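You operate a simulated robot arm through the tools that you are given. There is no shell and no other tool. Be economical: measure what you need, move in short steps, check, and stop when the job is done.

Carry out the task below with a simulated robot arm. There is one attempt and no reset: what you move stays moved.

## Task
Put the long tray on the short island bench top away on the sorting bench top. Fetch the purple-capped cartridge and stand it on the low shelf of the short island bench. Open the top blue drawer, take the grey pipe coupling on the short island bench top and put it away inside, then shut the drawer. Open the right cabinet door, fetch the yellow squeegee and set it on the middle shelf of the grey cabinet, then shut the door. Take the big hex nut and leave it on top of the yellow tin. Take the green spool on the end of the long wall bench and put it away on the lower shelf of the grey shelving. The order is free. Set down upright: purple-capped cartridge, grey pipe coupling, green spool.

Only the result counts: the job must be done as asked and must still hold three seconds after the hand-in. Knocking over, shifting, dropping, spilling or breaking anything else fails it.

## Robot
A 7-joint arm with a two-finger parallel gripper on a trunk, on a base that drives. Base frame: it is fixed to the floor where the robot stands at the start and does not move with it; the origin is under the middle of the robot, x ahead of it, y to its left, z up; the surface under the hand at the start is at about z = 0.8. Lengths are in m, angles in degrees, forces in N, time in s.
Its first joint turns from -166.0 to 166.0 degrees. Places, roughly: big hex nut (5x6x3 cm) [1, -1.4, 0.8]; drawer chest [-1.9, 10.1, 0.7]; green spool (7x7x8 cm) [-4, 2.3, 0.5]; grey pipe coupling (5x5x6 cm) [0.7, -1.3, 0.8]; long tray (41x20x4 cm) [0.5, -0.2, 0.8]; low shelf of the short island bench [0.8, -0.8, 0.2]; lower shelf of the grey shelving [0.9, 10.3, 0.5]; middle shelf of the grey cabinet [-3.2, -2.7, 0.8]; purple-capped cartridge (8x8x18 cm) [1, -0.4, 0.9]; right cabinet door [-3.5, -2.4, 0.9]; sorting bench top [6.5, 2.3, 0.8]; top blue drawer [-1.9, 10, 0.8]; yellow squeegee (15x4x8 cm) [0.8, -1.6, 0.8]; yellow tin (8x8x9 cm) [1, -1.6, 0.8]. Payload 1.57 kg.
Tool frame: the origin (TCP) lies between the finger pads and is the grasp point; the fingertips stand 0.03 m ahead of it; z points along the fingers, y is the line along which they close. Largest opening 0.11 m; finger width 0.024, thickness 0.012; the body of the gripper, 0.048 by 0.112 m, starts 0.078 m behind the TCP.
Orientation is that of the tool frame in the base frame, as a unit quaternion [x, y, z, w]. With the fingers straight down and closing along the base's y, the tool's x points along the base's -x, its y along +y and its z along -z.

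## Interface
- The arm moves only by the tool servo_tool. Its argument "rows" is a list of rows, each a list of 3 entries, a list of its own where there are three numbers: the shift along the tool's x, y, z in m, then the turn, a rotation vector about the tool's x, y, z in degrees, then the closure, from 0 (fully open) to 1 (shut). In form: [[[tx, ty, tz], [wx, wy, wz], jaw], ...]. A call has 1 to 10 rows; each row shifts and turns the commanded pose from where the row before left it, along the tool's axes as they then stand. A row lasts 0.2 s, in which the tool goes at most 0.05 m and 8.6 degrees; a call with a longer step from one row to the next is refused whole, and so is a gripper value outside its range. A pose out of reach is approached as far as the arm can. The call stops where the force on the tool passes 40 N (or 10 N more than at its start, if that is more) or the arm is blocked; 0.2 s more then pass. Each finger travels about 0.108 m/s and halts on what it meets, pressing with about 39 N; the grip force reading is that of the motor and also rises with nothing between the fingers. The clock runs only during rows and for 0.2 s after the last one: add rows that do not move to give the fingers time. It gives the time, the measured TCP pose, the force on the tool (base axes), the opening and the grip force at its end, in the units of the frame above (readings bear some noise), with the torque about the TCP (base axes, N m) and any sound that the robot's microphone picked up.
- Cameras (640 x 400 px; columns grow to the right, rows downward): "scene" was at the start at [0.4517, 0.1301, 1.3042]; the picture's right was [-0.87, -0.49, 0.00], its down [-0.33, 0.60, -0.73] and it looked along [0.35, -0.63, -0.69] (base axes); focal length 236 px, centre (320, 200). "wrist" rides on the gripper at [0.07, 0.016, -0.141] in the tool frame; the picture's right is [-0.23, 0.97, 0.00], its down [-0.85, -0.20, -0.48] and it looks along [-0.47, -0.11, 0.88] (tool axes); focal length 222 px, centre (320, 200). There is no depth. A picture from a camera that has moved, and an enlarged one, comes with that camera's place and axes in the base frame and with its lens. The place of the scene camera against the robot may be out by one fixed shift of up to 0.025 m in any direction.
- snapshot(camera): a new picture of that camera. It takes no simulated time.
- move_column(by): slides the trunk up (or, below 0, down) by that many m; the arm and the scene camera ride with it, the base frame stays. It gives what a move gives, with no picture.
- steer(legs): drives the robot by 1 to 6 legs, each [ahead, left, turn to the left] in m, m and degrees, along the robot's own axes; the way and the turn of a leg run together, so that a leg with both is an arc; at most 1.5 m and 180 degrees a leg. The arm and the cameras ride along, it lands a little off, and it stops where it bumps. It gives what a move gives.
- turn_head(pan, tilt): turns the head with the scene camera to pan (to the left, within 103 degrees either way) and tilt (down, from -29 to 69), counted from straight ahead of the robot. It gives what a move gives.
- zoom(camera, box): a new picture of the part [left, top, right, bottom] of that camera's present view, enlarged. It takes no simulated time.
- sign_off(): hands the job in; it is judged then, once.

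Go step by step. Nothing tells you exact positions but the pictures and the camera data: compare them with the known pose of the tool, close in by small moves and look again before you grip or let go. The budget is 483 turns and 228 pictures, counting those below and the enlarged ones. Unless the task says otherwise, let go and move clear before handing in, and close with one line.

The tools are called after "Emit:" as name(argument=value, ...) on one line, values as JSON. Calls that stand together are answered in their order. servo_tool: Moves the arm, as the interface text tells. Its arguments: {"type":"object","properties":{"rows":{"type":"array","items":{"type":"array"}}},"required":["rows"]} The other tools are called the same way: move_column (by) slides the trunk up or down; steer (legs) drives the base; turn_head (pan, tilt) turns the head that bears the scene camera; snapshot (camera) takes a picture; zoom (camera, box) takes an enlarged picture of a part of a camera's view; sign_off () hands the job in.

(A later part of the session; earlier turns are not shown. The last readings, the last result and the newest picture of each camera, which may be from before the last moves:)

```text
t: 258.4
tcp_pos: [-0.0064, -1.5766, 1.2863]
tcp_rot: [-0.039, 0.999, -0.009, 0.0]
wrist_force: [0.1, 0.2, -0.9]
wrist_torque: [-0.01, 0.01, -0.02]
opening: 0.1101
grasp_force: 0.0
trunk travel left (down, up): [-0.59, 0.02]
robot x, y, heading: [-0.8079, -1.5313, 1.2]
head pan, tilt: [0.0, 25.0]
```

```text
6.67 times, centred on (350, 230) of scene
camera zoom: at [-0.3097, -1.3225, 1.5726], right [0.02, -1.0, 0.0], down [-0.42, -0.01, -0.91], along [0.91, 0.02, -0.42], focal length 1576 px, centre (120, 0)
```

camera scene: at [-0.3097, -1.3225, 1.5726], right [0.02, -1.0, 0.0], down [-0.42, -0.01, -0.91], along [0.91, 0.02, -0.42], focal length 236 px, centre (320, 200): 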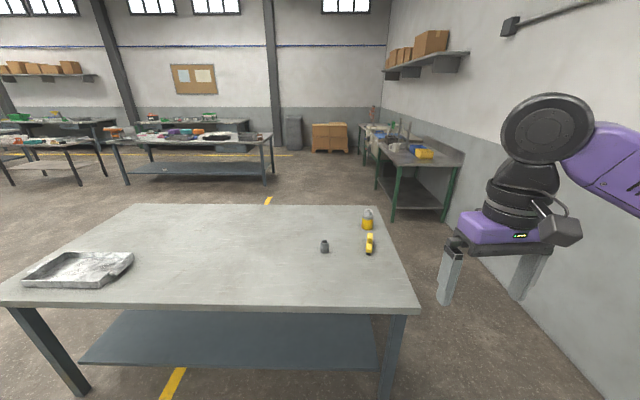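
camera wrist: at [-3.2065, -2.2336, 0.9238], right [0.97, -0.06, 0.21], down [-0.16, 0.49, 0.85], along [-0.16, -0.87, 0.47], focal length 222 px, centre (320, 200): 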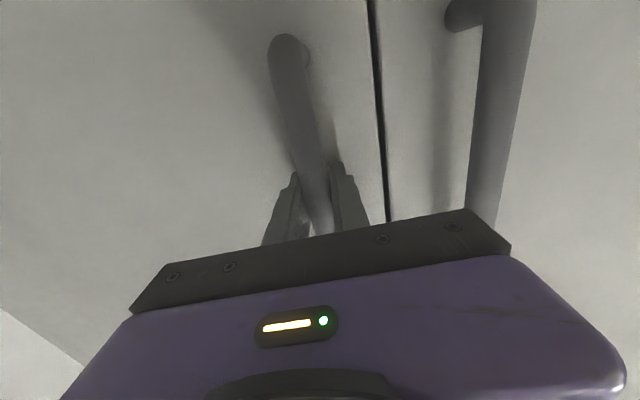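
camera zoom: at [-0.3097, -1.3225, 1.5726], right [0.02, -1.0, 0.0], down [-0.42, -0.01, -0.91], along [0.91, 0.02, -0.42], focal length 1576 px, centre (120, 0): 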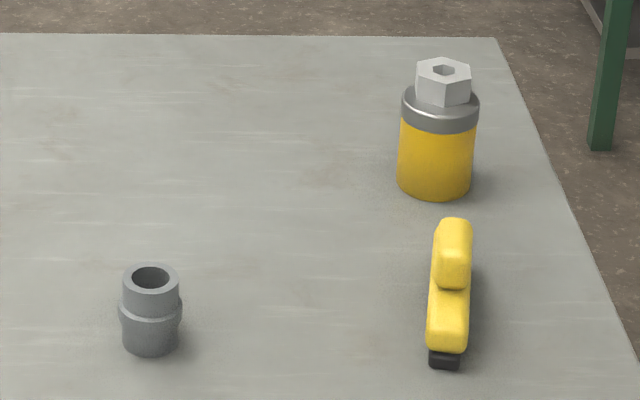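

The squeegee stands on its blade along x with a knob on top. I pitch the tool to about 39° below horizontal and lower it while still off the bench.

Emit:
servo_tool(rows=[[[0, 0, 0], [0, 0, 3.3], 0], [[-0.0326, 0, 0], [0, -8.5, 0], 0], [[-0.0326, 0, 0], [0, -8.5, 0], 0], [[-0.0326, 0, 0], [0, -8.5, 0], 0], [[-0.0326, 0, 0], [0, -8.5, 0], 0], [[-0.0326, 0, 0], [0, -8.5, 0], 0], [[-0.0326, 0, 0], [0, -8.5, 0], 0]])

Emit:
servo_tool(rows=[[[0.039, 0, 0.031], [0, 0, 0], 0], [[0.039, 0, 0.031], [0, 0, 0], 0], [[0.039, 0, 0.031], [0, 0, 0], 0], [[0.039, 0, 0.031], [0, 0, 0], 0], [[0.039, 0, 0.031], [0, 0, 0], 0], [[0.039, 0, 0.031], [0, 0, 0], 0], [[0.039, 0, 0.031], [0, 0, 0], 0]])

Emit:
steer(legs=[[0.45, 0, -1.2]])

Emit:
snapshot(camera="scene")

Emit:
snapshot(camera="wrist")

```text
t: 260.0
tcp_pos: [0.1686, -1.5731, 1.358]
tcp_rot: [-0.014, 0.902, -0.003, 0.432]
wrist_force: [0.0, -0.1, 0.2]
wrist_torque: [0.01, -0.01, 0.0]
opening: 0.11
grasp_force: 0.0
trunk travel left (down, up): [-0.59, 0.02]
robot x, y, heading: [-0.8128, -1.5384, 1.2]
head pan, tilt: [0.0, 25.0]
```

```text
t: 261.6
tcp_pos: [0.1655, -1.5783, 1.0075]
tcp_rot: [-0.013, 0.903, -0.004, 0.43]
wrist_force: [-0.7, 0.1, -0.2]
wrist_torque: [0.03, 0.0, 0.03]
opening: 0.1101
grasp_force: 0.0
trunk travel left (down, up): [-0.59, 0.02]
robot x, y, heading: [-0.8064, -1.5343, 1.4]
head pan, tilt: [0.0, 25.0]
```

```text
t: 264.3
tcp_pos: [0.6139, -1.5929, 1.0078]
tcp_rot: [-0.005, 0.903, -0.008, 0.43]
wrist_force: [0.5, 0.0, 0.6]
wrist_torque: [0.0, -0.01, 0.0]
opening: 0.1099
grasp_force: 0.0
trunk travel left (down, up): [-0.59, 0.02]
robot x, y, heading: [-0.3583, -1.5336, 0.2]
head pan, tilt: [0.0, 25.0]
```

```text
136 pictures are left
camera scene: at [0.1439, -1.3274, 1.5727], right [0.0, -1.0, 0.0], down [-0.42, 0.0, -0.91], along [0.91, 0.0, -0.42], focal length 236 px, centre (320, 200)
```

scene: 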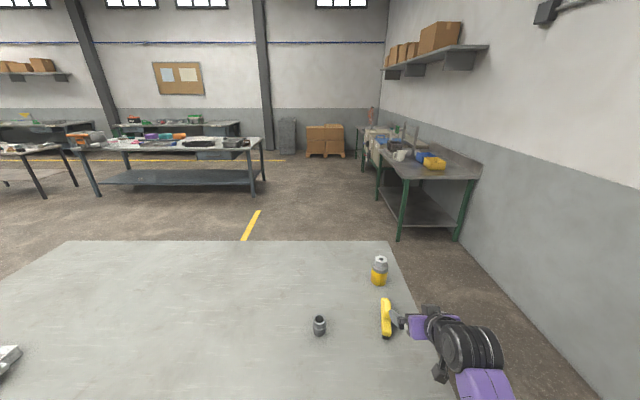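

```text
135 pictures are left
camera wrist: at [0.461, -1.5763, 1.0417], right [0.14, 0.98, 0.16], down [0.17, -0.18, 0.97], along [0.98, -0.11, -0.19], focal length 222 px, centre (320, 200)
```

wrist: 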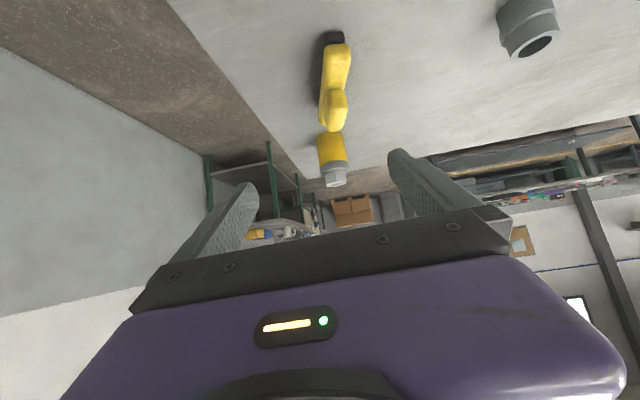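

The squeegee runs from about (0.69, −1.555) with a slight −9° yaw, knob at x ≈ 0.75. I move to a pre-grasp 10 cm back along the tool and yaw to match.

Emit:
servo_tool(rows=[[[0.0111, 0.0137, 0.0374], [0, 0, 0], 0], [[0.0111, 0.0137, 0.0374], [0, 0, 0], 0], [[0.0111, 0.0137, 0.0374], [0, 0, 0], 0], [[0, 0, 0], [6.2, 0, 5.05], 0], [[0, 0, 0], [0, 0, 0], 0]])

Emit:
snapshot(camera="wrist")

Emit:
turn_head(pan=-20, tilt=45)

Emit:
snapshot(camera="scene")

```text
t: 265.5
tcp_pos: [0.6802, -1.5532, 0.91]
tcp_rot: [0.059, 0.9, -0.037, 0.431]
wrist_force: [-0.2, -0.3, -0.1]
wrist_torque: [0.0, 0.0, 0.0]
opening: 0.1098
grasp_force: 0.0
trunk travel left (down, up): [-0.59, 0.02]
robot x, y, heading: [-0.36, -1.5329, 0.4]
head pan, tilt: [0.0, 25.0]
```

```text
134 pictures are left
camera wrist: at [0.5319, -1.5159, 0.9441], right [0.28, 0.95, 0.16], down [0.14, -0.2, 0.97], along [0.95, -0.25, -0.19], focal length 222 px, centre (320, 200)
```

wrist: 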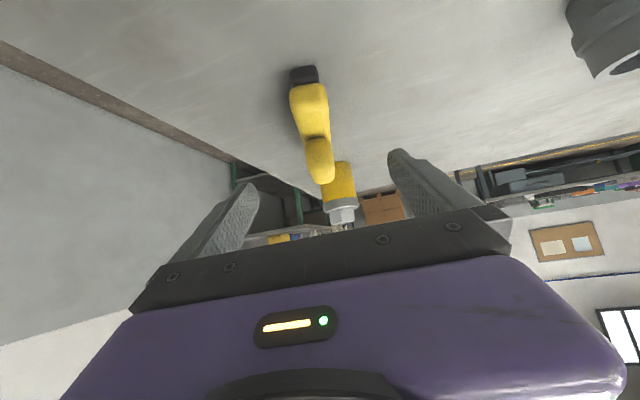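

```text
t: 266.3
tcp_pos: [0.6812, -1.5528, 0.9099]
tcp_rot: [0.058, 0.9, -0.036, 0.43]
wrist_force: [-0.4, 0.1, -0.4]
wrist_torque: [0.02, -0.02, 0.01]
opening: 0.11
grasp_force: 0.1
trunk travel left (down, up): [-0.59, 0.02]
robot x, y, heading: [-0.3589, -1.5336, 0.2]
head pan, tilt: [-20.0, 45.0]
```

```text
133 pictures are left
camera scene: at [0.1284, -1.3552, 1.5421], right [-0.34, -0.94, 0.0], down [-0.66, 0.24, -0.71], along [0.67, -0.24, -0.71], focal length 236 px, centre (320, 200)
```

scene: 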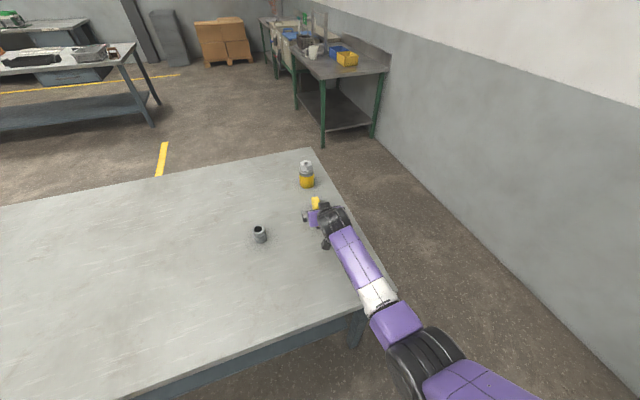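

The squeegee's yaw is nearer −14°, so I turn 5.5° more, then slide in along the tool axis.

Emit:
servo_tool(rows=[[[0, 0, 0], [4.3, 0, 3.5], 0], [[0, 0.002, 0.03], [0, 0, 0], 0], [[0, 0, 0.03], [0, 0, 0], 0]])

Emit:
snapshot(camera="wrist")

```text
t: 267.1
tcp_pos: [0.7262, -1.5617, 0.8731]
tcp_rot: [0.101, 0.896, -0.056, 0.429]
wrist_force: [0.0, 0.6, -0.2]
wrist_torque: [0.0, -0.03, 0.0]
opening: 0.1102
grasp_force: 0.1
trunk travel left (down, up): [-0.59, 0.02]
robot x, y, heading: [-0.3606, -1.5341, 0.3]
head pan, tilt: [-20.0, 45.0]
```

```text
132 pictures are left
camera wrist: at [0.5812, -1.5103, 0.9067], right [0.37, 0.92, 0.16], down [0.11, -0.22, 0.97], along [0.92, -0.34, -0.18], focal length 222 px, centre (320, 200)
```

wrist: 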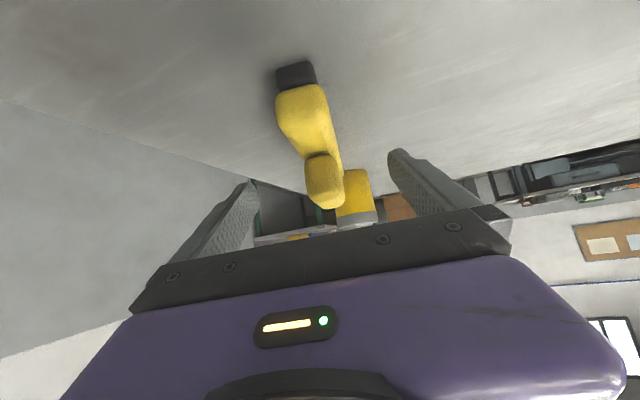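

Good alignment. I go 3.8 cm further and close.

Emit:
servo_tool(rows=[[[0, 0.003, 0.02], [0, 0, 0], 0], [[0, 0, 0.018], [0, 0, 0], 0], [[0, 0, 0], [0, 0, 0], 0.4], [[0, 0, 0], [0, 0, 0], 0.6], [[0, 0, 0], [0, 0, 0], 0.7], [[0, 0, 0], [0, 0, 0], 0.8], [[0, 0, 0], [0, 0, 0], 1], [[0, 0, 0], [0, 0, 0], 1]])

Emit:
snapshot(camera="wrist")

```text
t: 268.9
tcp_pos: [0.734, -1.5691, 0.8588]
tcp_rot: [0.102, 0.896, -0.058, 0.428]
wrist_force: [-0.1, -0.7, -0.1]
wrist_torque: [-0.02, -0.01, 0.01]
opening: 0.0311
grasp_force: 39.3
out of reach, approached as far as the arm can: row 1, 2
trunk travel left (down, up): [-0.59, 0.02]
robot x, y, heading: [-0.3614, -1.5302, 0.1]
head pan, tilt: [-20.0, 45.0]
```

```text
131 pictures are left
camera wrist: at [0.5896, -1.5174, 0.8921], right [0.37, 0.92, 0.16], down [0.12, -0.22, 0.97], along [0.92, -0.34, -0.18], focal length 222 px, centre (320, 200)
```

wrist: 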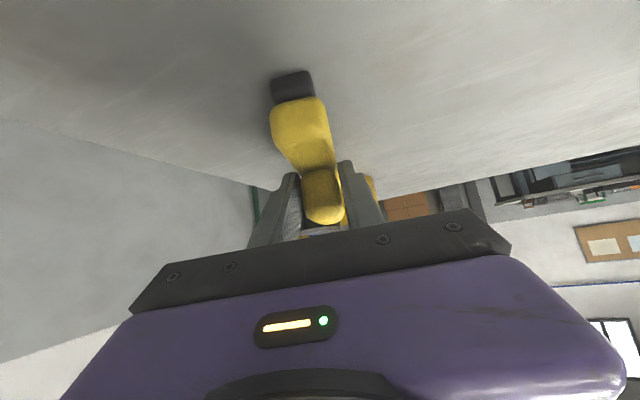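

It is gripped on the knob (0.031). I lift and check.

Emit:
servo_tool(rows=[[[-0.0156, 0, -0.0125], [0, 0, 0], 1], [[-0.0233, 0, -0.0188], [0, 0, 0], 1], [[-0.0233, 0, -0.0188], [0, 0, 0], 1], [[-0.0233, 0, -0.0188], [0, 0, 0], 1]])

Emit:
snapshot(camera="wrist")

Emit:
snapshot(camera="scene")

```text
t: 269.9
tcp_pos: [0.7334, -1.5664, 0.969]
tcp_rot: [0.102, 0.896, -0.058, 0.428]
wrist_force: [-1.0, -0.7, -2.1]
wrist_torque: [0.01, 0.03, -0.01]
opening: 0.0312
grasp_force: 38.8
trunk travel left (down, up): [-0.59, 0.02]
robot x, y, heading: [-0.3585, -1.5304, 0.2]
head pan, tilt: [-20.0, 45.0]
```

```text
130 pictures are left
camera wrist: at [0.589, -1.5151, 1.0013], right [0.37, 0.92, 0.16], down [0.12, -0.22, 0.97], along [0.92, -0.34, -0.19], focal length 222 px, centre (320, 200)
```

wrist: 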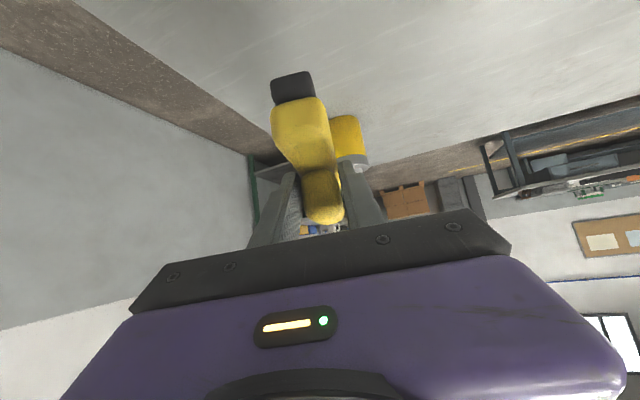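

```text
129 pictures are left
camera scene: at [0.1285, -1.3552, 1.5419], right [-0.34, -0.94, 0.0], down [-0.67, 0.24, -0.71], along [0.66, -0.24, -0.71], focal length 236 px, centre (320, 200)
```

scene: 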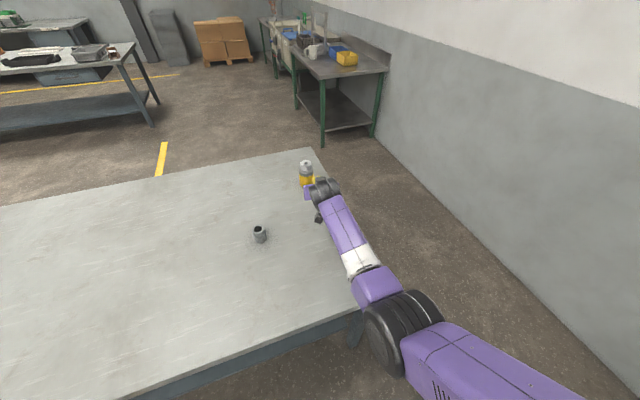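

The squeegee is held. I reverse to the cabinet and turn to face it.

Emit:
steer(legs=[[-1.5, 0.4, 0], [-1.4, 0.37, 0], [0, 0, -90]])

Emit:
turn_head(pan=-15, tilt=30)

Emit:
snapshot(camera="scene")

```text
refused: leg 1 is longer than a leg can be; nothing moved
```

```text
t: 270.7
tcp_pos: [0.7339, -1.5678, 0.9678]
tcp_rot: [0.102, 0.896, -0.057, 0.428]
wrist_force: [0.6, -0.6, -1.7]
wrist_torque: [-0.01, 0.05, 0.01]
opening: 0.0312
grasp_force: 39.0
trunk travel left (down, up): [-0.59, 0.02]
robot x, y, heading: [-0.3598, -1.5291, 0.1]
head pan, tilt: [-15.0, 30.0]
```

```text
128 pictures are left
camera scene: at [0.1393, -1.3508, 1.5645], right [-0.26, -0.97, 0.0], down [-0.48, 0.13, -0.87], along [0.84, -0.22, -0.5], focal length 236 px, centre (320, 200)
```

scene: 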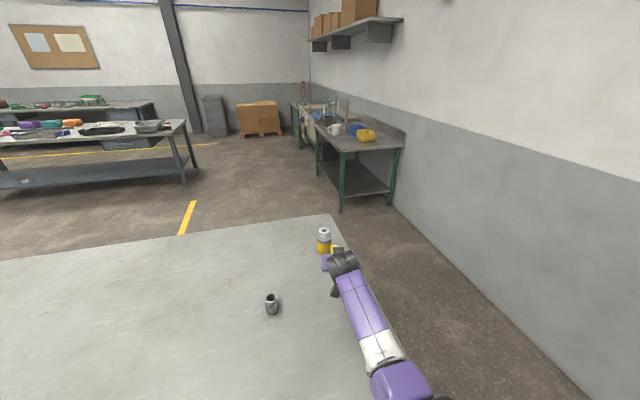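

Emit:
steer(legs=[[-1.2, 0.2, 0], [-1.2, 0.45, 0], [-0.52, 0.1, 0], [0, 0, -90]])

Emit:
snapshot(camera="scene")

```text
t: 289.4
tcp_pos: [-3.3307, -1.88, 0.9679]
tcp_rot: [0.71, 0.555, -0.346, 0.259]
wrist_force: [-0.9, 0.2, -0.5]
wrist_torque: [0.03, 0.03, 0.0]
opening: 0.0311
grasp_force: 38.9
trunk travel left (down, up): [-0.59, 0.02]
robot x, y, heading: [-3.2771, -0.7866, -90.6]
head pan, tilt: [-15.0, 30.0]
```

```text
127 pictures are left
camera scene: at [-3.1239, -1.3019, 1.5646], right [-0.96, 0.27, 0.0], down [0.14, 0.48, -0.87], along [-0.24, -0.83, -0.5], focal length 236 px, centre (320, 200)
```

scene: 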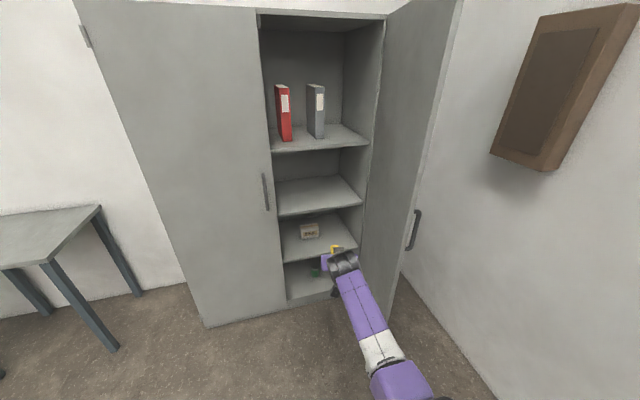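

The empty middle shelf is at z ≈ 0.80 behind the open door. I lower a little and drive in stages so the squeegee goes over the shelf.

Emit:
servo_tool(rows=[[[0.0233, 0, 0.0188], [0, 0, 0], 1]])

Emit:
steer(legs=[[0.35, -0.04, 0]])

Emit:
turn_head(pan=-20, tilt=40)

Emit:
snapshot(camera="scene")

Emit:
snapshot(camera="wrist")

```text
t: 289.8
tcp_pos: [-3.3333, -1.8794, 0.9379]
tcp_rot: [0.71, 0.555, -0.347, 0.26]
wrist_force: [0.0, 0.1, -1.3]
wrist_torque: [0.04, 0.01, 0.0]
opening: 0.031
grasp_force: 38.9
trunk travel left (down, up): [-0.59, 0.02]
robot x, y, heading: [-3.2772, -0.7873, -91.0]
head pan, tilt: [-15.0, 30.0]
```

```text
t: 292.1
tcp_pos: [-3.375, -2.227, 0.9381]
tcp_rot: [0.71, 0.556, -0.345, 0.26]
wrist_force: [-0.4, 0.1, -1.7]
wrist_torque: [0.04, 0.01, 0.02]
opening: 0.0315
grasp_force: 39.3
trunk travel left (down, up): [-0.59, 0.02]
robot x, y, heading: [-3.3232, -1.1387, -90.4]
head pan, tilt: [-15.0, 30.0]
```

```text
t: 292.8
tcp_pos: [-3.3742, -2.2273, 0.9375]
tcp_rot: [0.71, 0.557, -0.345, 0.259]
wrist_force: [-0.2, -0.6, -0.7]
wrist_torque: [0.06, -0.02, 0.03]
opening: 0.0314
grasp_force: 38.9
trunk travel left (down, up): [-0.59, 0.02]
robot x, y, heading: [-3.322, -1.133, -90.8]
head pan, tilt: [-20.0, 40.0]
```

```text
126 pictures are left
camera scene: at [-3.173, -1.6417, 1.5493], right [-0.94, 0.35, 0.0], down [0.23, 0.6, -0.77], along [-0.27, -0.72, -0.64], focal length 236 px, centre (320, 200)
```

scene: 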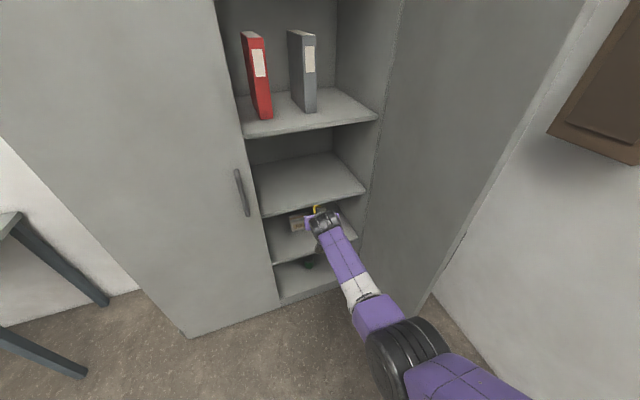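

```text
125 pictures are left
camera wrist: at [-3.3194, -2.0824, 0.9712], right [0.91, -0.38, 0.16], down [-0.22, -0.11, 0.97], along [-0.35, -0.92, -0.19], focal length 222 px, centre (320, 200)
```

wrist: 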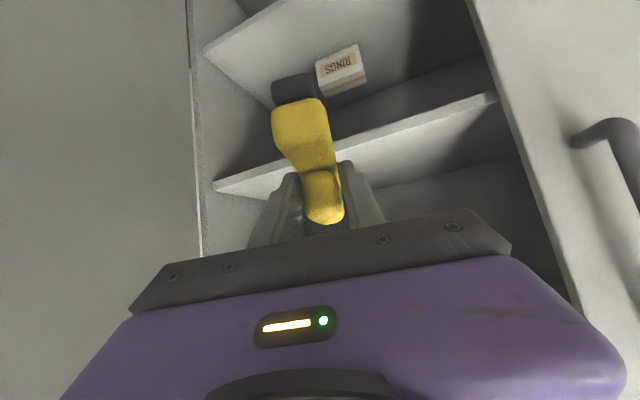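

Clearance over the shelf edge is about 5 cm. I drive in the last 30 cm.

Emit:
steer(legs=[[0.3, 0, 0]])

Emit:
snapshot(camera="scene")

Emit:
snapshot(camera="wrist")

```text
t: 294.9
tcp_pos: [-3.3788, -2.5282, 0.9372]
tcp_rot: [0.71, 0.556, -0.346, 0.259]
wrist_force: [0.5, -0.3, -1.3]
wrist_torque: [0.05, -0.01, 0.03]
opening: 0.0312
grasp_force: 39.0
trunk travel left (down, up): [-0.59, 0.02]
robot x, y, heading: [-3.3267, -1.4338, -90.9]
head pan, tilt: [-20.0, 40.0]
```

```text
124 pictures are left
camera scene: at [-3.1765, -1.9429, 1.5493], right [-0.94, 0.35, 0.0], down [0.23, 0.6, -0.77], along [-0.27, -0.72, -0.64], focal length 236 px, centre (320, 200)
```

scene: 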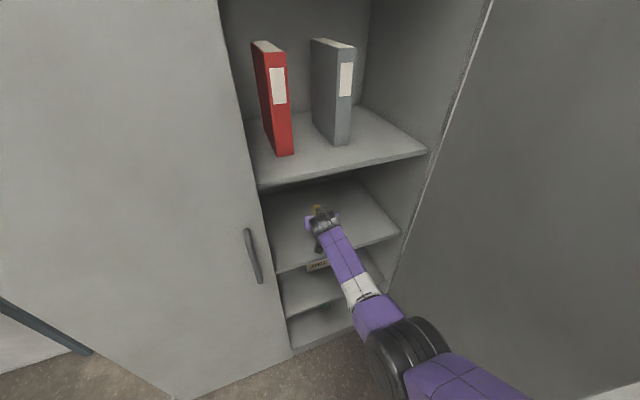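

```text
123 pictures are left
camera wrist: at [-3.3229, -2.3837, 0.9713], right [0.91, -0.38, 0.16], down [-0.22, -0.11, 0.97], along [-0.35, -0.92, -0.18], focal length 222 px, centre (320, 200)
```

wrist: 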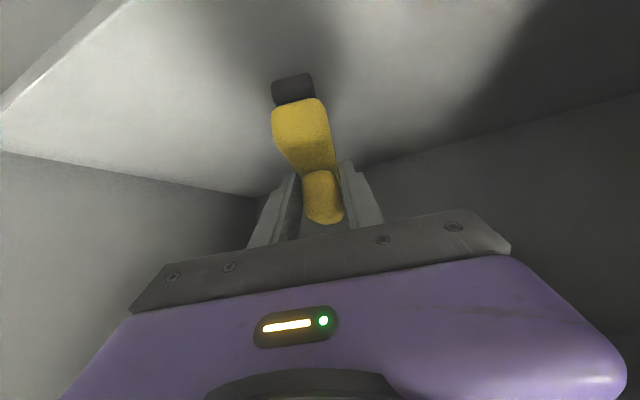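

The squeegee is above the shelf. I lower in small steps until contact.

Emit:
servo_tool(rows=[[[0.0233, 0, 0.0188], [0, 0, 0], 1], [[0.0117, 0, 0.0094], [0, 0, 0], 1]])

Emit:
servo_tool(rows=[[[0.0055, 0, 0.0044], [0, 0, 0], 1]])

Emit:
servo_tool(rows=[[[0.004, 0, 0.0031], [0, 0, 0], 1]])

```text
t: 295.4
tcp_pos: [-3.3798, -2.5288, 0.8934]
tcp_rot: [0.71, 0.557, -0.345, 0.26]
wrist_force: [-0.2, 0.3, -0.4]
wrist_torque: [0.05, -0.02, -0.01]
opening: 0.0312
grasp_force: 38.6
trunk travel left (down, up): [-0.59, 0.02]
robot x, y, heading: [-3.3228, -1.436, -90.9]
head pan, tilt: [-20.0, 40.0]
```

```text
t: 295.9
tcp_pos: [-3.3804, -2.5283, 0.8845]
tcp_rot: [0.71, 0.556, -0.346, 0.259]
wrist_force: [-0.1, -0.3, -0.6]
wrist_torque: [0.08, -0.04, 0.01]
opening: 0.0311
grasp_force: 38.8
trunk travel left (down, up): [-0.59, 0.02]
robot x, y, heading: [-3.3285, -1.4337, -90.5]
head pan, tilt: [-20.0, 40.0]
```

```text
t: 296.2
tcp_pos: [-3.3793, -2.5282, 0.8804]
tcp_rot: [0.71, 0.556, -0.346, 0.259]
wrist_force: [0.8, -0.1, -0.5]
wrist_torque: [0.04, 0.0, -0.01]
opening: 0.0311
grasp_force: 38.9
trunk travel left (down, up): [-0.59, 0.02]
robot x, y, heading: [-3.3268, -1.4345, -90.6]
head pan, tilt: [-20.0, 40.0]
```

Emit:
servo_tool(rows=[[[0.0031, 0, 0.0025], [0, 0, 0], 1]])

Emit:
servo_tool(rows=[[[0.0031, 0, 0.0025], [0, 0, 0], 1]])

Emit:
servo_tool(rows=[[[0.0031, 0, 0.0025], [0, 0, 0], 1]])

Emit:
snapshot(camera="wrist")

```text
t: 296.6
tcp_pos: [-3.3784, -2.5284, 0.8792]
tcp_rot: [0.709, 0.555, -0.347, 0.261]
wrist_force: [0.8, 2.5, 8.0]
wrist_torque: [0.59, -0.26, 0.05]
opening: 0.0308
grasp_force: 39.2
trunk travel left (down, up): [-0.59, 0.02]
robot x, y, heading: [-3.3296, -1.436, -90.5]
head pan, tilt: [-20.0, 40.0]
```

```text
t: 297.1
tcp_pos: [-3.3797, -2.5308, 0.879]
tcp_rot: [0.708, 0.556, -0.348, 0.263]
wrist_force: [-0.4, 6.8, 24.7]
wrist_torque: [0.27, -0.09, 0.07]
opening: 0.031
grasp_force: 38.7
trunk travel left (down, up): [-0.59, 0.02]
robot x, y, heading: [-3.3245, -1.4344, -90.9]
head pan, tilt: [-20.0, 40.0]
```

```text
t: 297.4
tcp_pos: [-3.3792, -2.5303, 0.8753]
tcp_rot: [0.709, 0.554, -0.349, 0.263]
wrist_force: [-1.8, -2.2, 28.8]
wrist_torque: [-0.49, 0.04, 0.08]
opening: 0.0315
grasp_force: 38.9
trunk travel left (down, up): [-0.59, 0.02]
robot x, y, heading: [-3.3278, -1.4358, -90.9]
head pan, tilt: [-20.0, 40.0]
```

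```text
122 pictures are left
camera wrist: at [-3.3244, -2.3857, 0.9064], right [0.91, -0.38, 0.16], down [-0.22, -0.1, 0.97], along [-0.35, -0.92, -0.18], focal length 222 px, centre (320, 200)
```

wrist: 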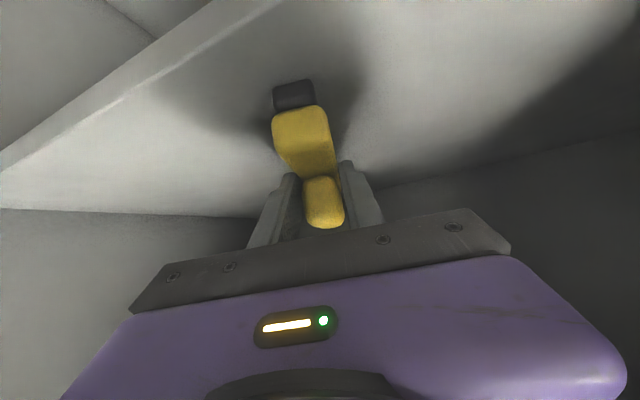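

In contact. I ease off and open.

Emit:
servo_tool(rows=[[[-0.004, 0, -0.0032], [0, 0, 0], 1], [[0, 0, 0], [0, 0, 0], 0.6], [[0, 0, 0], [0, 0, 0], 0.4], [[0, 0, 0], [0, 0, 0], 0], [[0, 0, 0], [0, 0, 0], 0]])

Emit:
servo_tool(rows=[[[0, 0, -0.03], [0, 0, 0], 0], [[0, 0, -0.04], [0, 0, 0], 0]])

Emit:
snapshot(camera="wrist")

```text
t: 298.6
tcp_pos: [-3.3788, -2.528, 0.8733]
tcp_rot: [0.71, 0.556, -0.346, 0.259]
wrist_force: [0.6, 0.5, 0.7]
wrist_torque: [-0.02, -0.01, 0.0]
opening: 0.1098
grasp_force: 0.0
trunk travel left (down, up): [-0.59, 0.02]
robot x, y, heading: [-3.324, -1.4374, -90.7]
head pan, tilt: [-20.0, 40.0]
```

```text
t: 299.2
tcp_pos: [-3.3635, -2.4761, 0.9171]
tcp_rot: [0.71, 0.556, -0.346, 0.259]
wrist_force: [-0.6, 0.5, 0.8]
wrist_torque: [0.02, -0.02, -0.01]
opening: 0.11
grasp_force: 0.1
trunk travel left (down, up): [-0.59, 0.02]
robot x, y, heading: [-3.3278, -1.4372, -90.8]
head pan, tilt: [-20.0, 40.0]
```

```text
121 pictures are left
camera wrist: at [-3.3093, -2.3312, 0.9516], right [0.91, -0.38, 0.16], down [-0.22, -0.11, 0.97], along [-0.35, -0.92, -0.19], focal length 222 px, centre (320, 200)
```

wrist: 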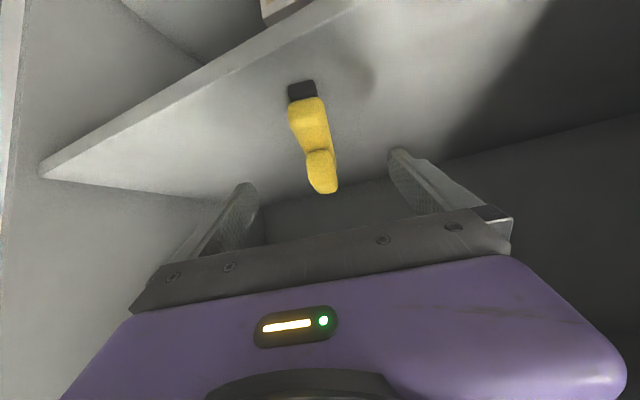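

The squeegee stands on the middle shelf. I back out, straighten the tool's yaw, close the fingers, and look at the door before pushing it shut.

Emit:
steer(legs=[[-0.75, 0, 0.8]])

Emit:
servo_tool(rows=[[[0, 0, 0], [-5.4, 0, -4.4], 1], [[0, 0, 0], [-5.4, 0, -4.4], 1], [[-0.024, 0, -0.019], [0, 0, 0], 1], [[-0.024, 0, -0.019], [0, 0, 0], 1]])

Emit:
steer(legs=[[0, -0.42, 0]])

Emit:
turn_head(pan=10, tilt=35)

Emit:
snapshot(camera="scene")

```text
t: 303.3
tcp_pos: [-3.3474, -1.7322, 0.9166]
tcp_rot: [0.707, 0.56, -0.344, 0.261]
wrist_force: [0.2, -0.5, 0.1]
wrist_torque: [0.02, 0.03, 0.0]
opening: 0.1102
grasp_force: 0.1
trunk travel left (down, up): [-0.59, 0.02]
robot x, y, heading: [-3.3228, -0.6922, -90.0]
head pan, tilt: [-20.0, 40.0]
```

```text
t: 304.3
tcp_pos: [-3.3476, -1.7322, 0.9785]
tcp_rot: [0.634, 0.643, -0.308, 0.3]
wrist_force: [0.3, -0.2, -0.5]
wrist_torque: [0.0, -0.01, -0.02]
opening: 0.0001
grasp_force: 21.3
trunk travel left (down, up): [-0.59, 0.02]
robot x, y, heading: [-3.3239, -0.6928, -89.8]
head pan, tilt: [-20.0, 40.0]
```

```text
t: 306.9
tcp_pos: [-3.7614, -1.7333, 0.9782]
tcp_rot: [0.633, 0.643, -0.309, 0.3]
wrist_force: [0.4, 0.7, 0.3]
wrist_torque: [-0.01, -0.02, 0.0]
opening: 0.0001
grasp_force: 21.4
trunk travel left (down, up): [-0.59, 0.02]
robot x, y, heading: [-3.7382, -0.6937, -89.9]
head pan, tilt: [-20.0, 40.0]
```

```text
t: 307.8
tcp_pos: [-3.7624, -1.7327, 0.9771]
tcp_rot: [0.633, 0.643, -0.309, 0.301]
wrist_force: [0.1, 0.4, 0.1]
wrist_torque: [-0.02, -0.02, 0.02]
opening: 0.0
grasp_force: 21.2
trunk travel left (down, up): [-0.59, 0.02]
robot x, y, heading: [-3.7364, -0.6946, -89.7]
head pan, tilt: [10.0, 35.0]
```

```text
120 pictures are left
camera scene: at [-3.5383, -1.2034, 1.5568], right [-0.98, -0.18, 0.0], down [-0.1, 0.56, -0.82], along [0.14, -0.81, -0.57], focal length 236 px, centre (320, 200)
```

scene: 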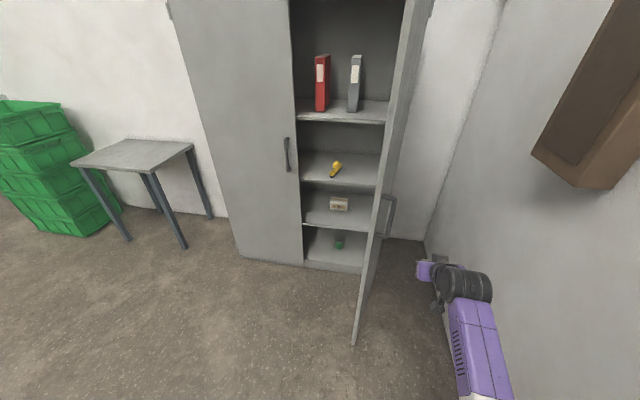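

I raise the hand above the handle's height, move alongside the door's outer face, and start pushing.

Emit:
servo_tool(rows=[[[-0.0373, 0, -0.03], [0, 0, 0], 1], [[-0.0373, 0, -0.03], [0, 0, 0], 1], [[-0.0373, 0, -0.03], [0, 0, 0], 1], [[-0.0373, 0, -0.03], [0, 0, 0], 1]])

Emit:
steer(legs=[[0.22, 0, 0]])

Emit:
snapshot(camera="scene")

```text
t: 308.8
tcp_pos: [-3.7573, -1.7348, 1.17]
tcp_rot: [0.633, 0.643, -0.309, 0.299]
wrist_force: [0.6, -0.6, 0.3]
wrist_torque: [0.01, -0.02, 0.01]
opening: 0.0003
grasp_force: 21.3
trunk travel left (down, up): [-0.59, 0.02]
robot x, y, heading: [-3.7372, -0.6917, -90.0]
head pan, tilt: [10.0, 35.0]
```

```text
t: 310.5
tcp_pos: [-3.7627, -1.9554, 1.1701]
tcp_rot: [0.634, 0.642, -0.309, 0.299]
wrist_force: [-0.4, -0.6, 0.0]
wrist_torque: [-0.02, -0.01, 0.02]
opening: 0.0004
grasp_force: 21.4
trunk travel left (down, up): [-0.59, 0.02]
robot x, y, heading: [-3.736, -0.9135, -90.1]
head pan, tilt: [10.0, 35.0]
```

```text
119 pictures are left
camera scene: at [-3.5395, -1.4233, 1.5569], right [-0.98, -0.17, 0.0], down [-0.1, 0.56, -0.82], along [0.14, -0.81, -0.57], focal length 236 px, centre (320, 200)
```

scene: 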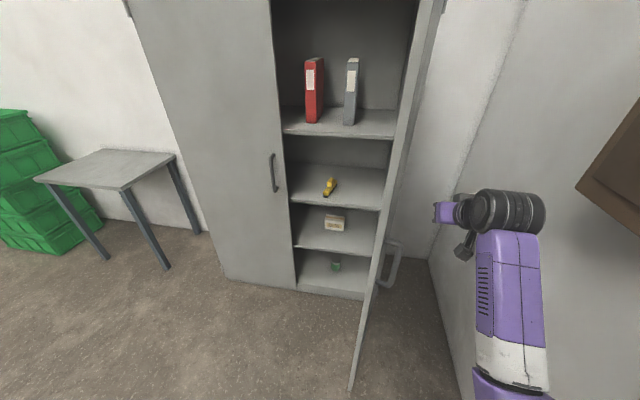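

Emit:
servo_tool(rows=[[[0, 0.04, 0], [0, 0, 0], 1], [[0, 0.04, 0], [0, 0, 0], 1], [[0, 0.04, 0], [0, 0, 0], 1], [[0, 0.04, 0], [0, 0, 0], 1], [[0, 0.04, 0], [0, 0, 0], 1], [[0, 0.04, 0], [0, 0, 0], 1]])

Emit:
snapshot(camera="scene")

```text
t: 311.9
tcp_pos: [-3.5208, -1.9536, 1.164]
tcp_rot: [0.635, 0.642, -0.309, 0.299]
wrist_force: [-0.6, -1.2, 1.0]
wrist_torque: [0.01, -0.02, 0.03]
opening: 0.0
grasp_force: 21.1
trunk travel left (down, up): [-0.59, 0.02]
robot x, y, heading: [-3.7372, -0.9102, -90.3]
head pan, tilt: [10.0, 35.0]
```

```text
118 pictures are left
camera scene: at [-3.5401, -1.4236, 1.5569], right [-0.98, -0.17, 0.0], down [-0.1, 0.56, -0.82], along [0.14, -0.81, -0.57], focal length 236 px, centre (320, 200)
```

scene: 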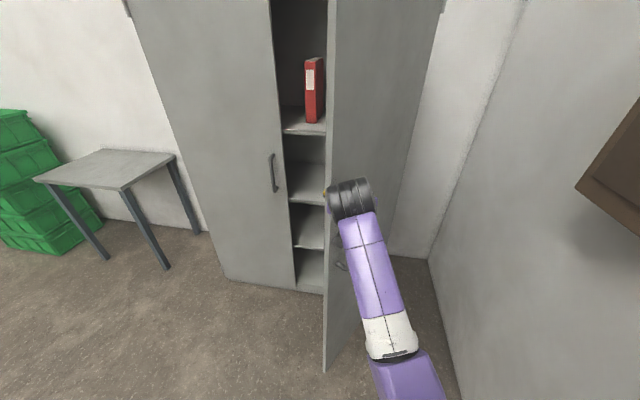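

The door follows easily. I continue along the closing arc.

Emit:
servo_tool(rows=[[[-0.0147, 0.027, 0.0181], [0, 0, 0], 1], [[-0.0147, 0.027, 0.0181], [0, 0, 0], 1], [[-0.0147, 0.027, 0.0181], [0, 0, 0], 1], [[-0.0196, 0.031, 0.0241], [0, 0, 0], 1], [[-0.0196, 0.031, 0.0241], [0, 0, 0], 1], [[-0.0196, 0.031, 0.0241], [0, 0, 0], 1]])

Emit:
snapshot(camera="scene")

```text
t: 313.3
tcp_pos: [-3.4072, -2.0431, 1.1668]
tcp_rot: [0.634, 0.642, -0.309, 0.3]
wrist_force: [-0.3, -0.6, -0.2]
wrist_torque: [0.0, -0.02, 0.02]
opening: 0.0
grasp_force: 21.2
out of reach, approached as far as the arm can: row 4, 5, 6
trunk travel left (down, up): [-0.59, 0.02]
robot x, y, heading: [-3.7426, -0.9126, -90.0]
head pan, tilt: [10.0, 35.0]
```

```text
117 pictures are left
camera scene: at [-3.5396, -1.4232, 1.557], right [-0.98, -0.17, 0.0], down [-0.1, 0.56, -0.82], along [0.14, -0.81, -0.57], focal length 236 px, centre (320, 200)
```

scene: 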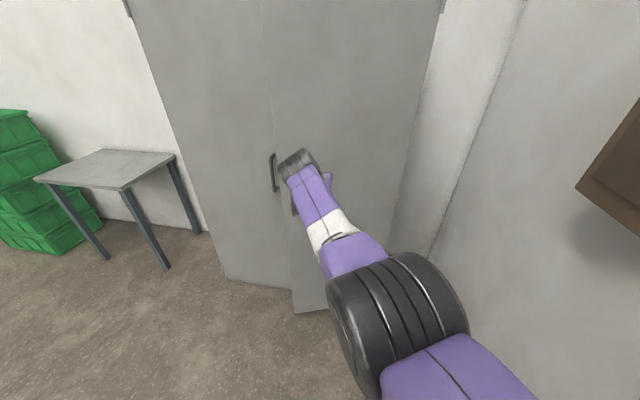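

The door is about 40° from shut and the arm is at its reach, so I push the rest with the base.

Emit:
steer(legs=[[0.1, 0.12, 0]])

Emit:
steer(legs=[[0.12, 0.04, 0]])

Emit:
snapshot(camera="scene")

```text
t: 314.7
tcp_pos: [-3.2833, -2.1435, 1.1672]
tcp_rot: [0.633, 0.643, -0.309, 0.301]
wrist_force: [0.5, 1.2, 1.0]
wrist_torque: [0.0, -0.01, 0.02]
opening: 0.0001
grasp_force: 21.5
trunk travel left (down, up): [-0.59, 0.02]
robot x, y, heading: [-3.6226, -1.0127, -89.9]
head pan, tilt: [10.0, 35.0]
```

```text
t: 316.0
tcp_pos: [-3.2419, -2.2635, 1.1651]
tcp_rot: [0.632, 0.644, -0.308, 0.3]
wrist_force: [-0.1, 0.5, 0.1]
wrist_torque: [-0.02, 0.01, 0.01]
opening: 0.0
grasp_force: 21.4
trunk travel left (down, up): [-0.59, 0.02]
robot x, y, heading: [-3.5763, -1.1317, -89.8]
head pan, tilt: [10.0, 35.0]
```

```text
116 pictures are left
camera scene: at [-3.3763, -1.6443, 1.557], right [-0.98, -0.18, 0.0], down [-0.1, 0.56, -0.82], along [0.14, -0.81, -0.57], focal length 236 px, centre (320, 200)
```

scene: 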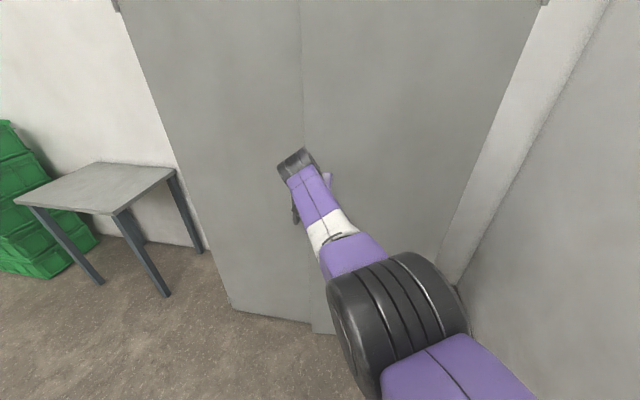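

Emit:
steer(legs=[[0.09, -0.02, 0]])

Emit:
steer(legs=[[0.02, 0, 0]])

Emit:
snapshot(camera="scene")

Emit:
snapshot(camera="wrist")

```text
t: 317.1
tcp_pos: [-3.2625, -2.3554, 1.1655]
tcp_rot: [0.632, 0.644, -0.309, 0.301]
wrist_force: [-0.3, 0.4, -0.2]
wrist_torque: [0.01, 0.0, -0.01]
opening: 0.0
grasp_force: 21.6
trunk travel left (down, up): [-0.59, 0.02]
robot x, y, heading: [-3.5981, -1.2253, -89.6]
head pan, tilt: [10.0, 35.0]
```

```text
t: 317.9
tcp_pos: [-3.2614, -2.3736, 1.1663]
tcp_rot: [0.633, 0.644, -0.309, 0.3]
wrist_force: [-0.1, 1.8, 0.3]
wrist_torque: [0.0, 0.01, 0.01]
opening: 0.0
grasp_force: 20.9
trunk travel left (down, up): [-0.59, 0.02]
robot x, y, heading: [-3.596, -1.2494, -89.9]
head pan, tilt: [10.0, 35.0]
```

```text
115 pictures are left
camera scene: at [-3.3962, -1.7546, 1.5569], right [-0.98, -0.18, 0.0], down [-0.1, 0.56, -0.82], along [0.14, -0.81, -0.57], focal length 236 px, centre (320, 200)
```

scene: 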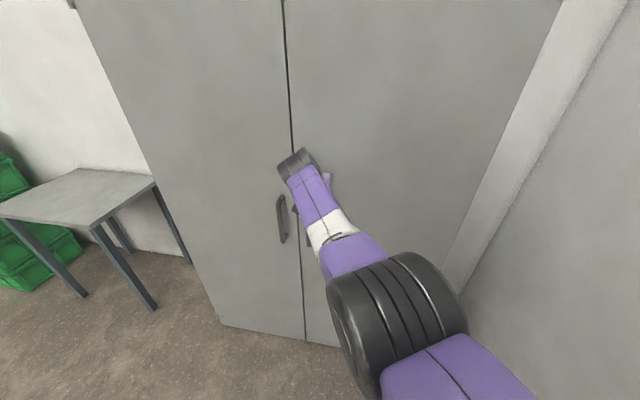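

```text
114 pictures are left
camera wrist: at [-3.2454, -2.2204, 1.2003], right [0.98, -0.13, 0.16], down [-0.18, -0.17, 0.97], along [-0.1, -0.98, -0.19], focal length 222 px, centre (320, 200)
```

wrist: 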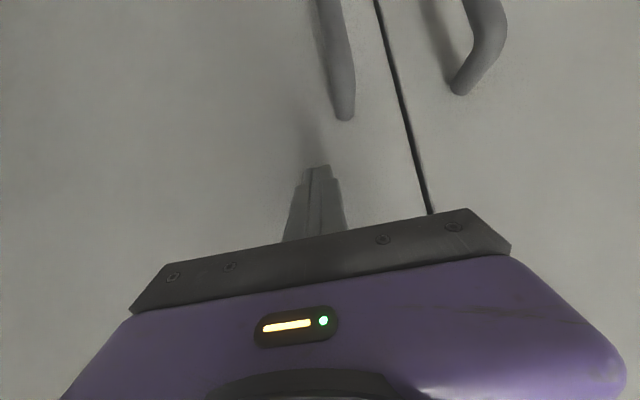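

The door looks practically shut; I push a bit more until I feel the stop.

Emit:
steer(legs=[[0.015, 0, 0]])

Emit:
steer(legs=[[0.015, 0, 0]])

Emit:
snapshot(camera="wrist")

```text
t: 318.6
tcp_pos: [-3.2592, -2.3745, 1.1639]
tcp_rot: [0.634, 0.646, -0.306, 0.296]
wrist_force: [-3.2, 18.0, 6.0]
wrist_torque: [0.03, 0.07, -0.13]
opening: 0.0
grasp_force: 21.3
trunk travel left (down, up): [-0.59, 0.02]
robot x, y, heading: [-3.5993, -1.2473, -89.6]
head pan, tilt: [10.0, 35.0]
stopped in leg 1: the force on the tool passed its limit at 67 N (the readings are from after the stop); the commanded pose is now the measured one
```

```text
t: 319.3
tcp_pos: [-3.2572, -2.3746, 1.1623]
tcp_rot: [0.636, 0.646, -0.304, 0.292]
wrist_force: [-2.1, 16.2, 5.5]
wrist_torque: [-0.02, 0.08, -0.11]
opening: 0.0
grasp_force: 21.5
trunk travel left (down, up): [-0.59, 0.02]
robot x, y, heading: [-3.5989, -1.2513, -89.7]
head pan, tilt: [10.0, 35.0]
stopped in leg 1: the force on the tool passed its limit at 65 N (the readings are from after the stop); the commanded pose is now the measured one
```

```text
113 pictures are left
camera wrist: at [-3.2407, -2.2214, 1.1994], right [0.98, -0.14, 0.15], down [-0.18, -0.19, 0.97], along [-0.11, -0.97, -0.21], focal length 222 px, centre (320, 200)
```

wrist: 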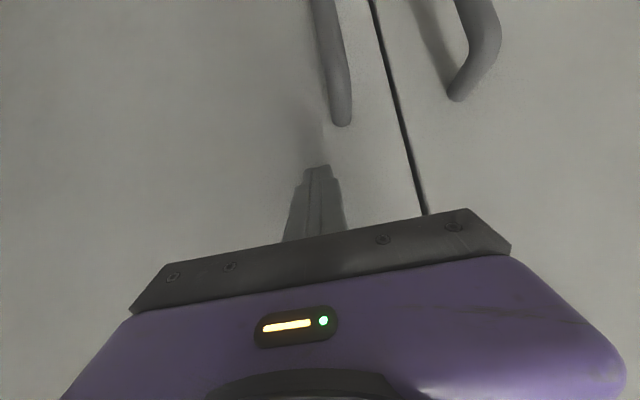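

The door is shut firmly. I back away and bring the arm back to its home posture.

Emit:
steer(legs=[[-0.55, 0, 0]])

Emit:
servo_tool(rows=[[[-0.0128, -0.032, -0.0285], [0, 0, 0], 0], [[-0.0128, -0.032, -0.0285], [0, 0, 0], 0], [[-0.0128, -0.032, -0.0285], [0, 0, 0], 0], [[-0.0128, -0.032, -0.0285], [0, 0, 0], 0], [[-0.0128, -0.032, -0.0285], [0, 0, 0], 0], [[-0.0128, -0.032, -0.0285], [0, 0, 0], 0], [[-0.0128, -0.032, -0.0285], [0, 0, 0], 0], [[-0.0128, -0.032, -0.0285], [0, 0, 0], 0], [[-0.0128, -0.032, -0.0285], [0, 0, 0], 0], [[-0.0128, -0.032, -0.0285], [0, 0, 0], 0]])

Emit:
servo_tool(rows=[[[0.0326, 0, 0], [0, 8.5, 0], 0], [[0.0326, 0, 0], [0, 8.5, 0], 0], [[0.0326, 0, 0], [0, 8.5, 0], 0], [[0.0326, 0, 0], [0, 8.5, 0], 0], [[0.0326, 0, 0], [0, 8.5, 0], 0], [[0.0326, 0, 0], [0, 8.5, 0], 0]])

Emit:
turn_head(pan=0, tilt=25)

Emit:
snapshot(camera="scene")

```text
t: 322.5
tcp_pos: [-3.2584, -1.8292, 1.161]
tcp_rot: [0.636, 0.647, -0.304, 0.292]
wrist_force: [0.5, -0.8, -0.3]
wrist_torque: [-0.01, -0.02, -0.02]
opening: 0.0
grasp_force: 21.4
trunk travel left (down, up): [-0.59, 0.02]
robot x, y, heading: [-3.6005, -0.7062, -89.8]
head pan, tilt: [10.0, 35.0]
```

```text
t: 324.7
tcp_pos: [-3.5725, -1.6957, 1.4493]
tcp_rot: [0.635, 0.648, -0.303, 0.293]
wrist_force: [1.4, -0.1, 0.0]
wrist_torque: [0.02, 0.03, 0.0]
opening: 0.1103
grasp_force: 0.0
trunk travel left (down, up): [-0.59, 0.02]
robot x, y, heading: [-3.5995, -0.7025, -89.8]
head pan, tilt: [10.0, 35.0]
```

```text
t: 326.1
tcp_pos: [-3.5813, -1.5294, 1.3559]
tcp_rot: [0.706, 0.707, 0.0, -0.019]
wrist_force: [0.4, 0.4, -0.2]
wrist_torque: [0.02, -0.01, 0.0]
opening: 0.1099
grasp_force: 0.1
trunk travel left (down, up): [-0.59, 0.02]
robot x, y, heading: [-3.6037, -0.7036, -89.8]
head pan, tilt: [10.0, 35.0]
```

```text
t: 326.8
tcp_pos: [-3.5815, -1.5296, 1.3569]
tcp_rot: [0.707, 0.707, 0.0, -0.016]
wrist_force: [0.0, -0.1, 0.5]
wrist_torque: [0.01, -0.02, 0.03]
opening: 0.1103
grasp_force: 0.1
trunk travel left (down, up): [-0.59, 0.02]
robot x, y, heading: [-3.5991, -0.7045, -89.8]
head pan, tilt: [0.0, 25.0]
```

```text
112 pictures are left
camera scene: at [-3.4128, -1.2204, 1.5725], right [-1.0, -0.01, 0.0], down [0.0, 0.42, -0.91], along [0.01, -0.91, -0.42], focal length 236 px, centre (320, 200)
```

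scene: 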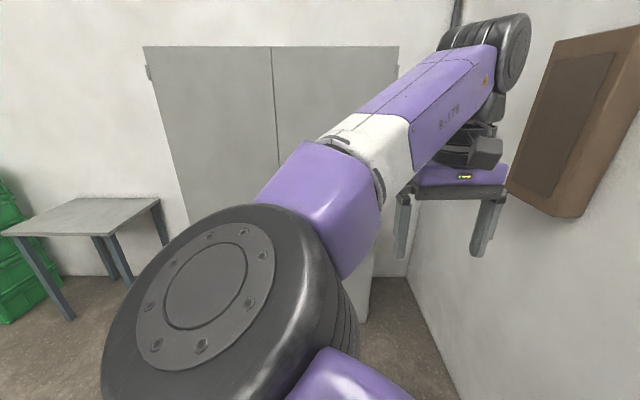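

The arm's elbow ended up on the other side, in front of the head. I turn toward the room first and look around to the north.

Emit:
steer(legs=[[0, 0, 90]])

Emit:
turn_head(pan=85, tilt=20)

Emit:
snapshot(camera="scene")

```text
t: 331.0
tcp_pos: [-2.7751, -0.6773, 1.359]
tcp_rot: [-0.004, 1.0, -0.011, -0.01]
wrist_force: [-0.1, -0.5, -0.1]
wrist_torque: [-0.03, 0.04, 0.01]
opening: 0.1101
grasp_force: 0.0
trunk travel left (down, up): [-0.59, 0.02]
robot x, y, heading: [-3.5978, -0.7057, 0.8]
head pan, tilt: [0.0, 25.0]
```

```text
t: 332.6
tcp_pos: [-2.7745, -0.6789, 1.359]
tcp_rot: [-0.004, 1.0, -0.011, -0.009]
wrist_force: [0.5, 0.9, 0.2]
wrist_torque: [0.0, 0.0, -0.02]
opening: 0.1098
grasp_force: 0.1
trunk travel left (down, up): [-0.59, 0.02]
robot x, y, heading: [-3.5938, -0.7062, 0.9]
head pan, tilt: [85.0, 20.0]
```

```text
111 pictures are left
camera scene: at [-3.1845, -0.4031, 1.5807], right [1.0, -0.07, 0.0], down [-0.03, -0.34, -0.94], along [0.07, 0.94, -0.34], focal length 236 px, centre (320, 200)
```

scene: 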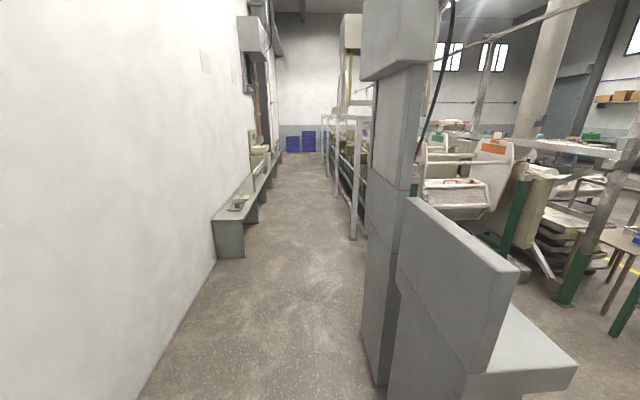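

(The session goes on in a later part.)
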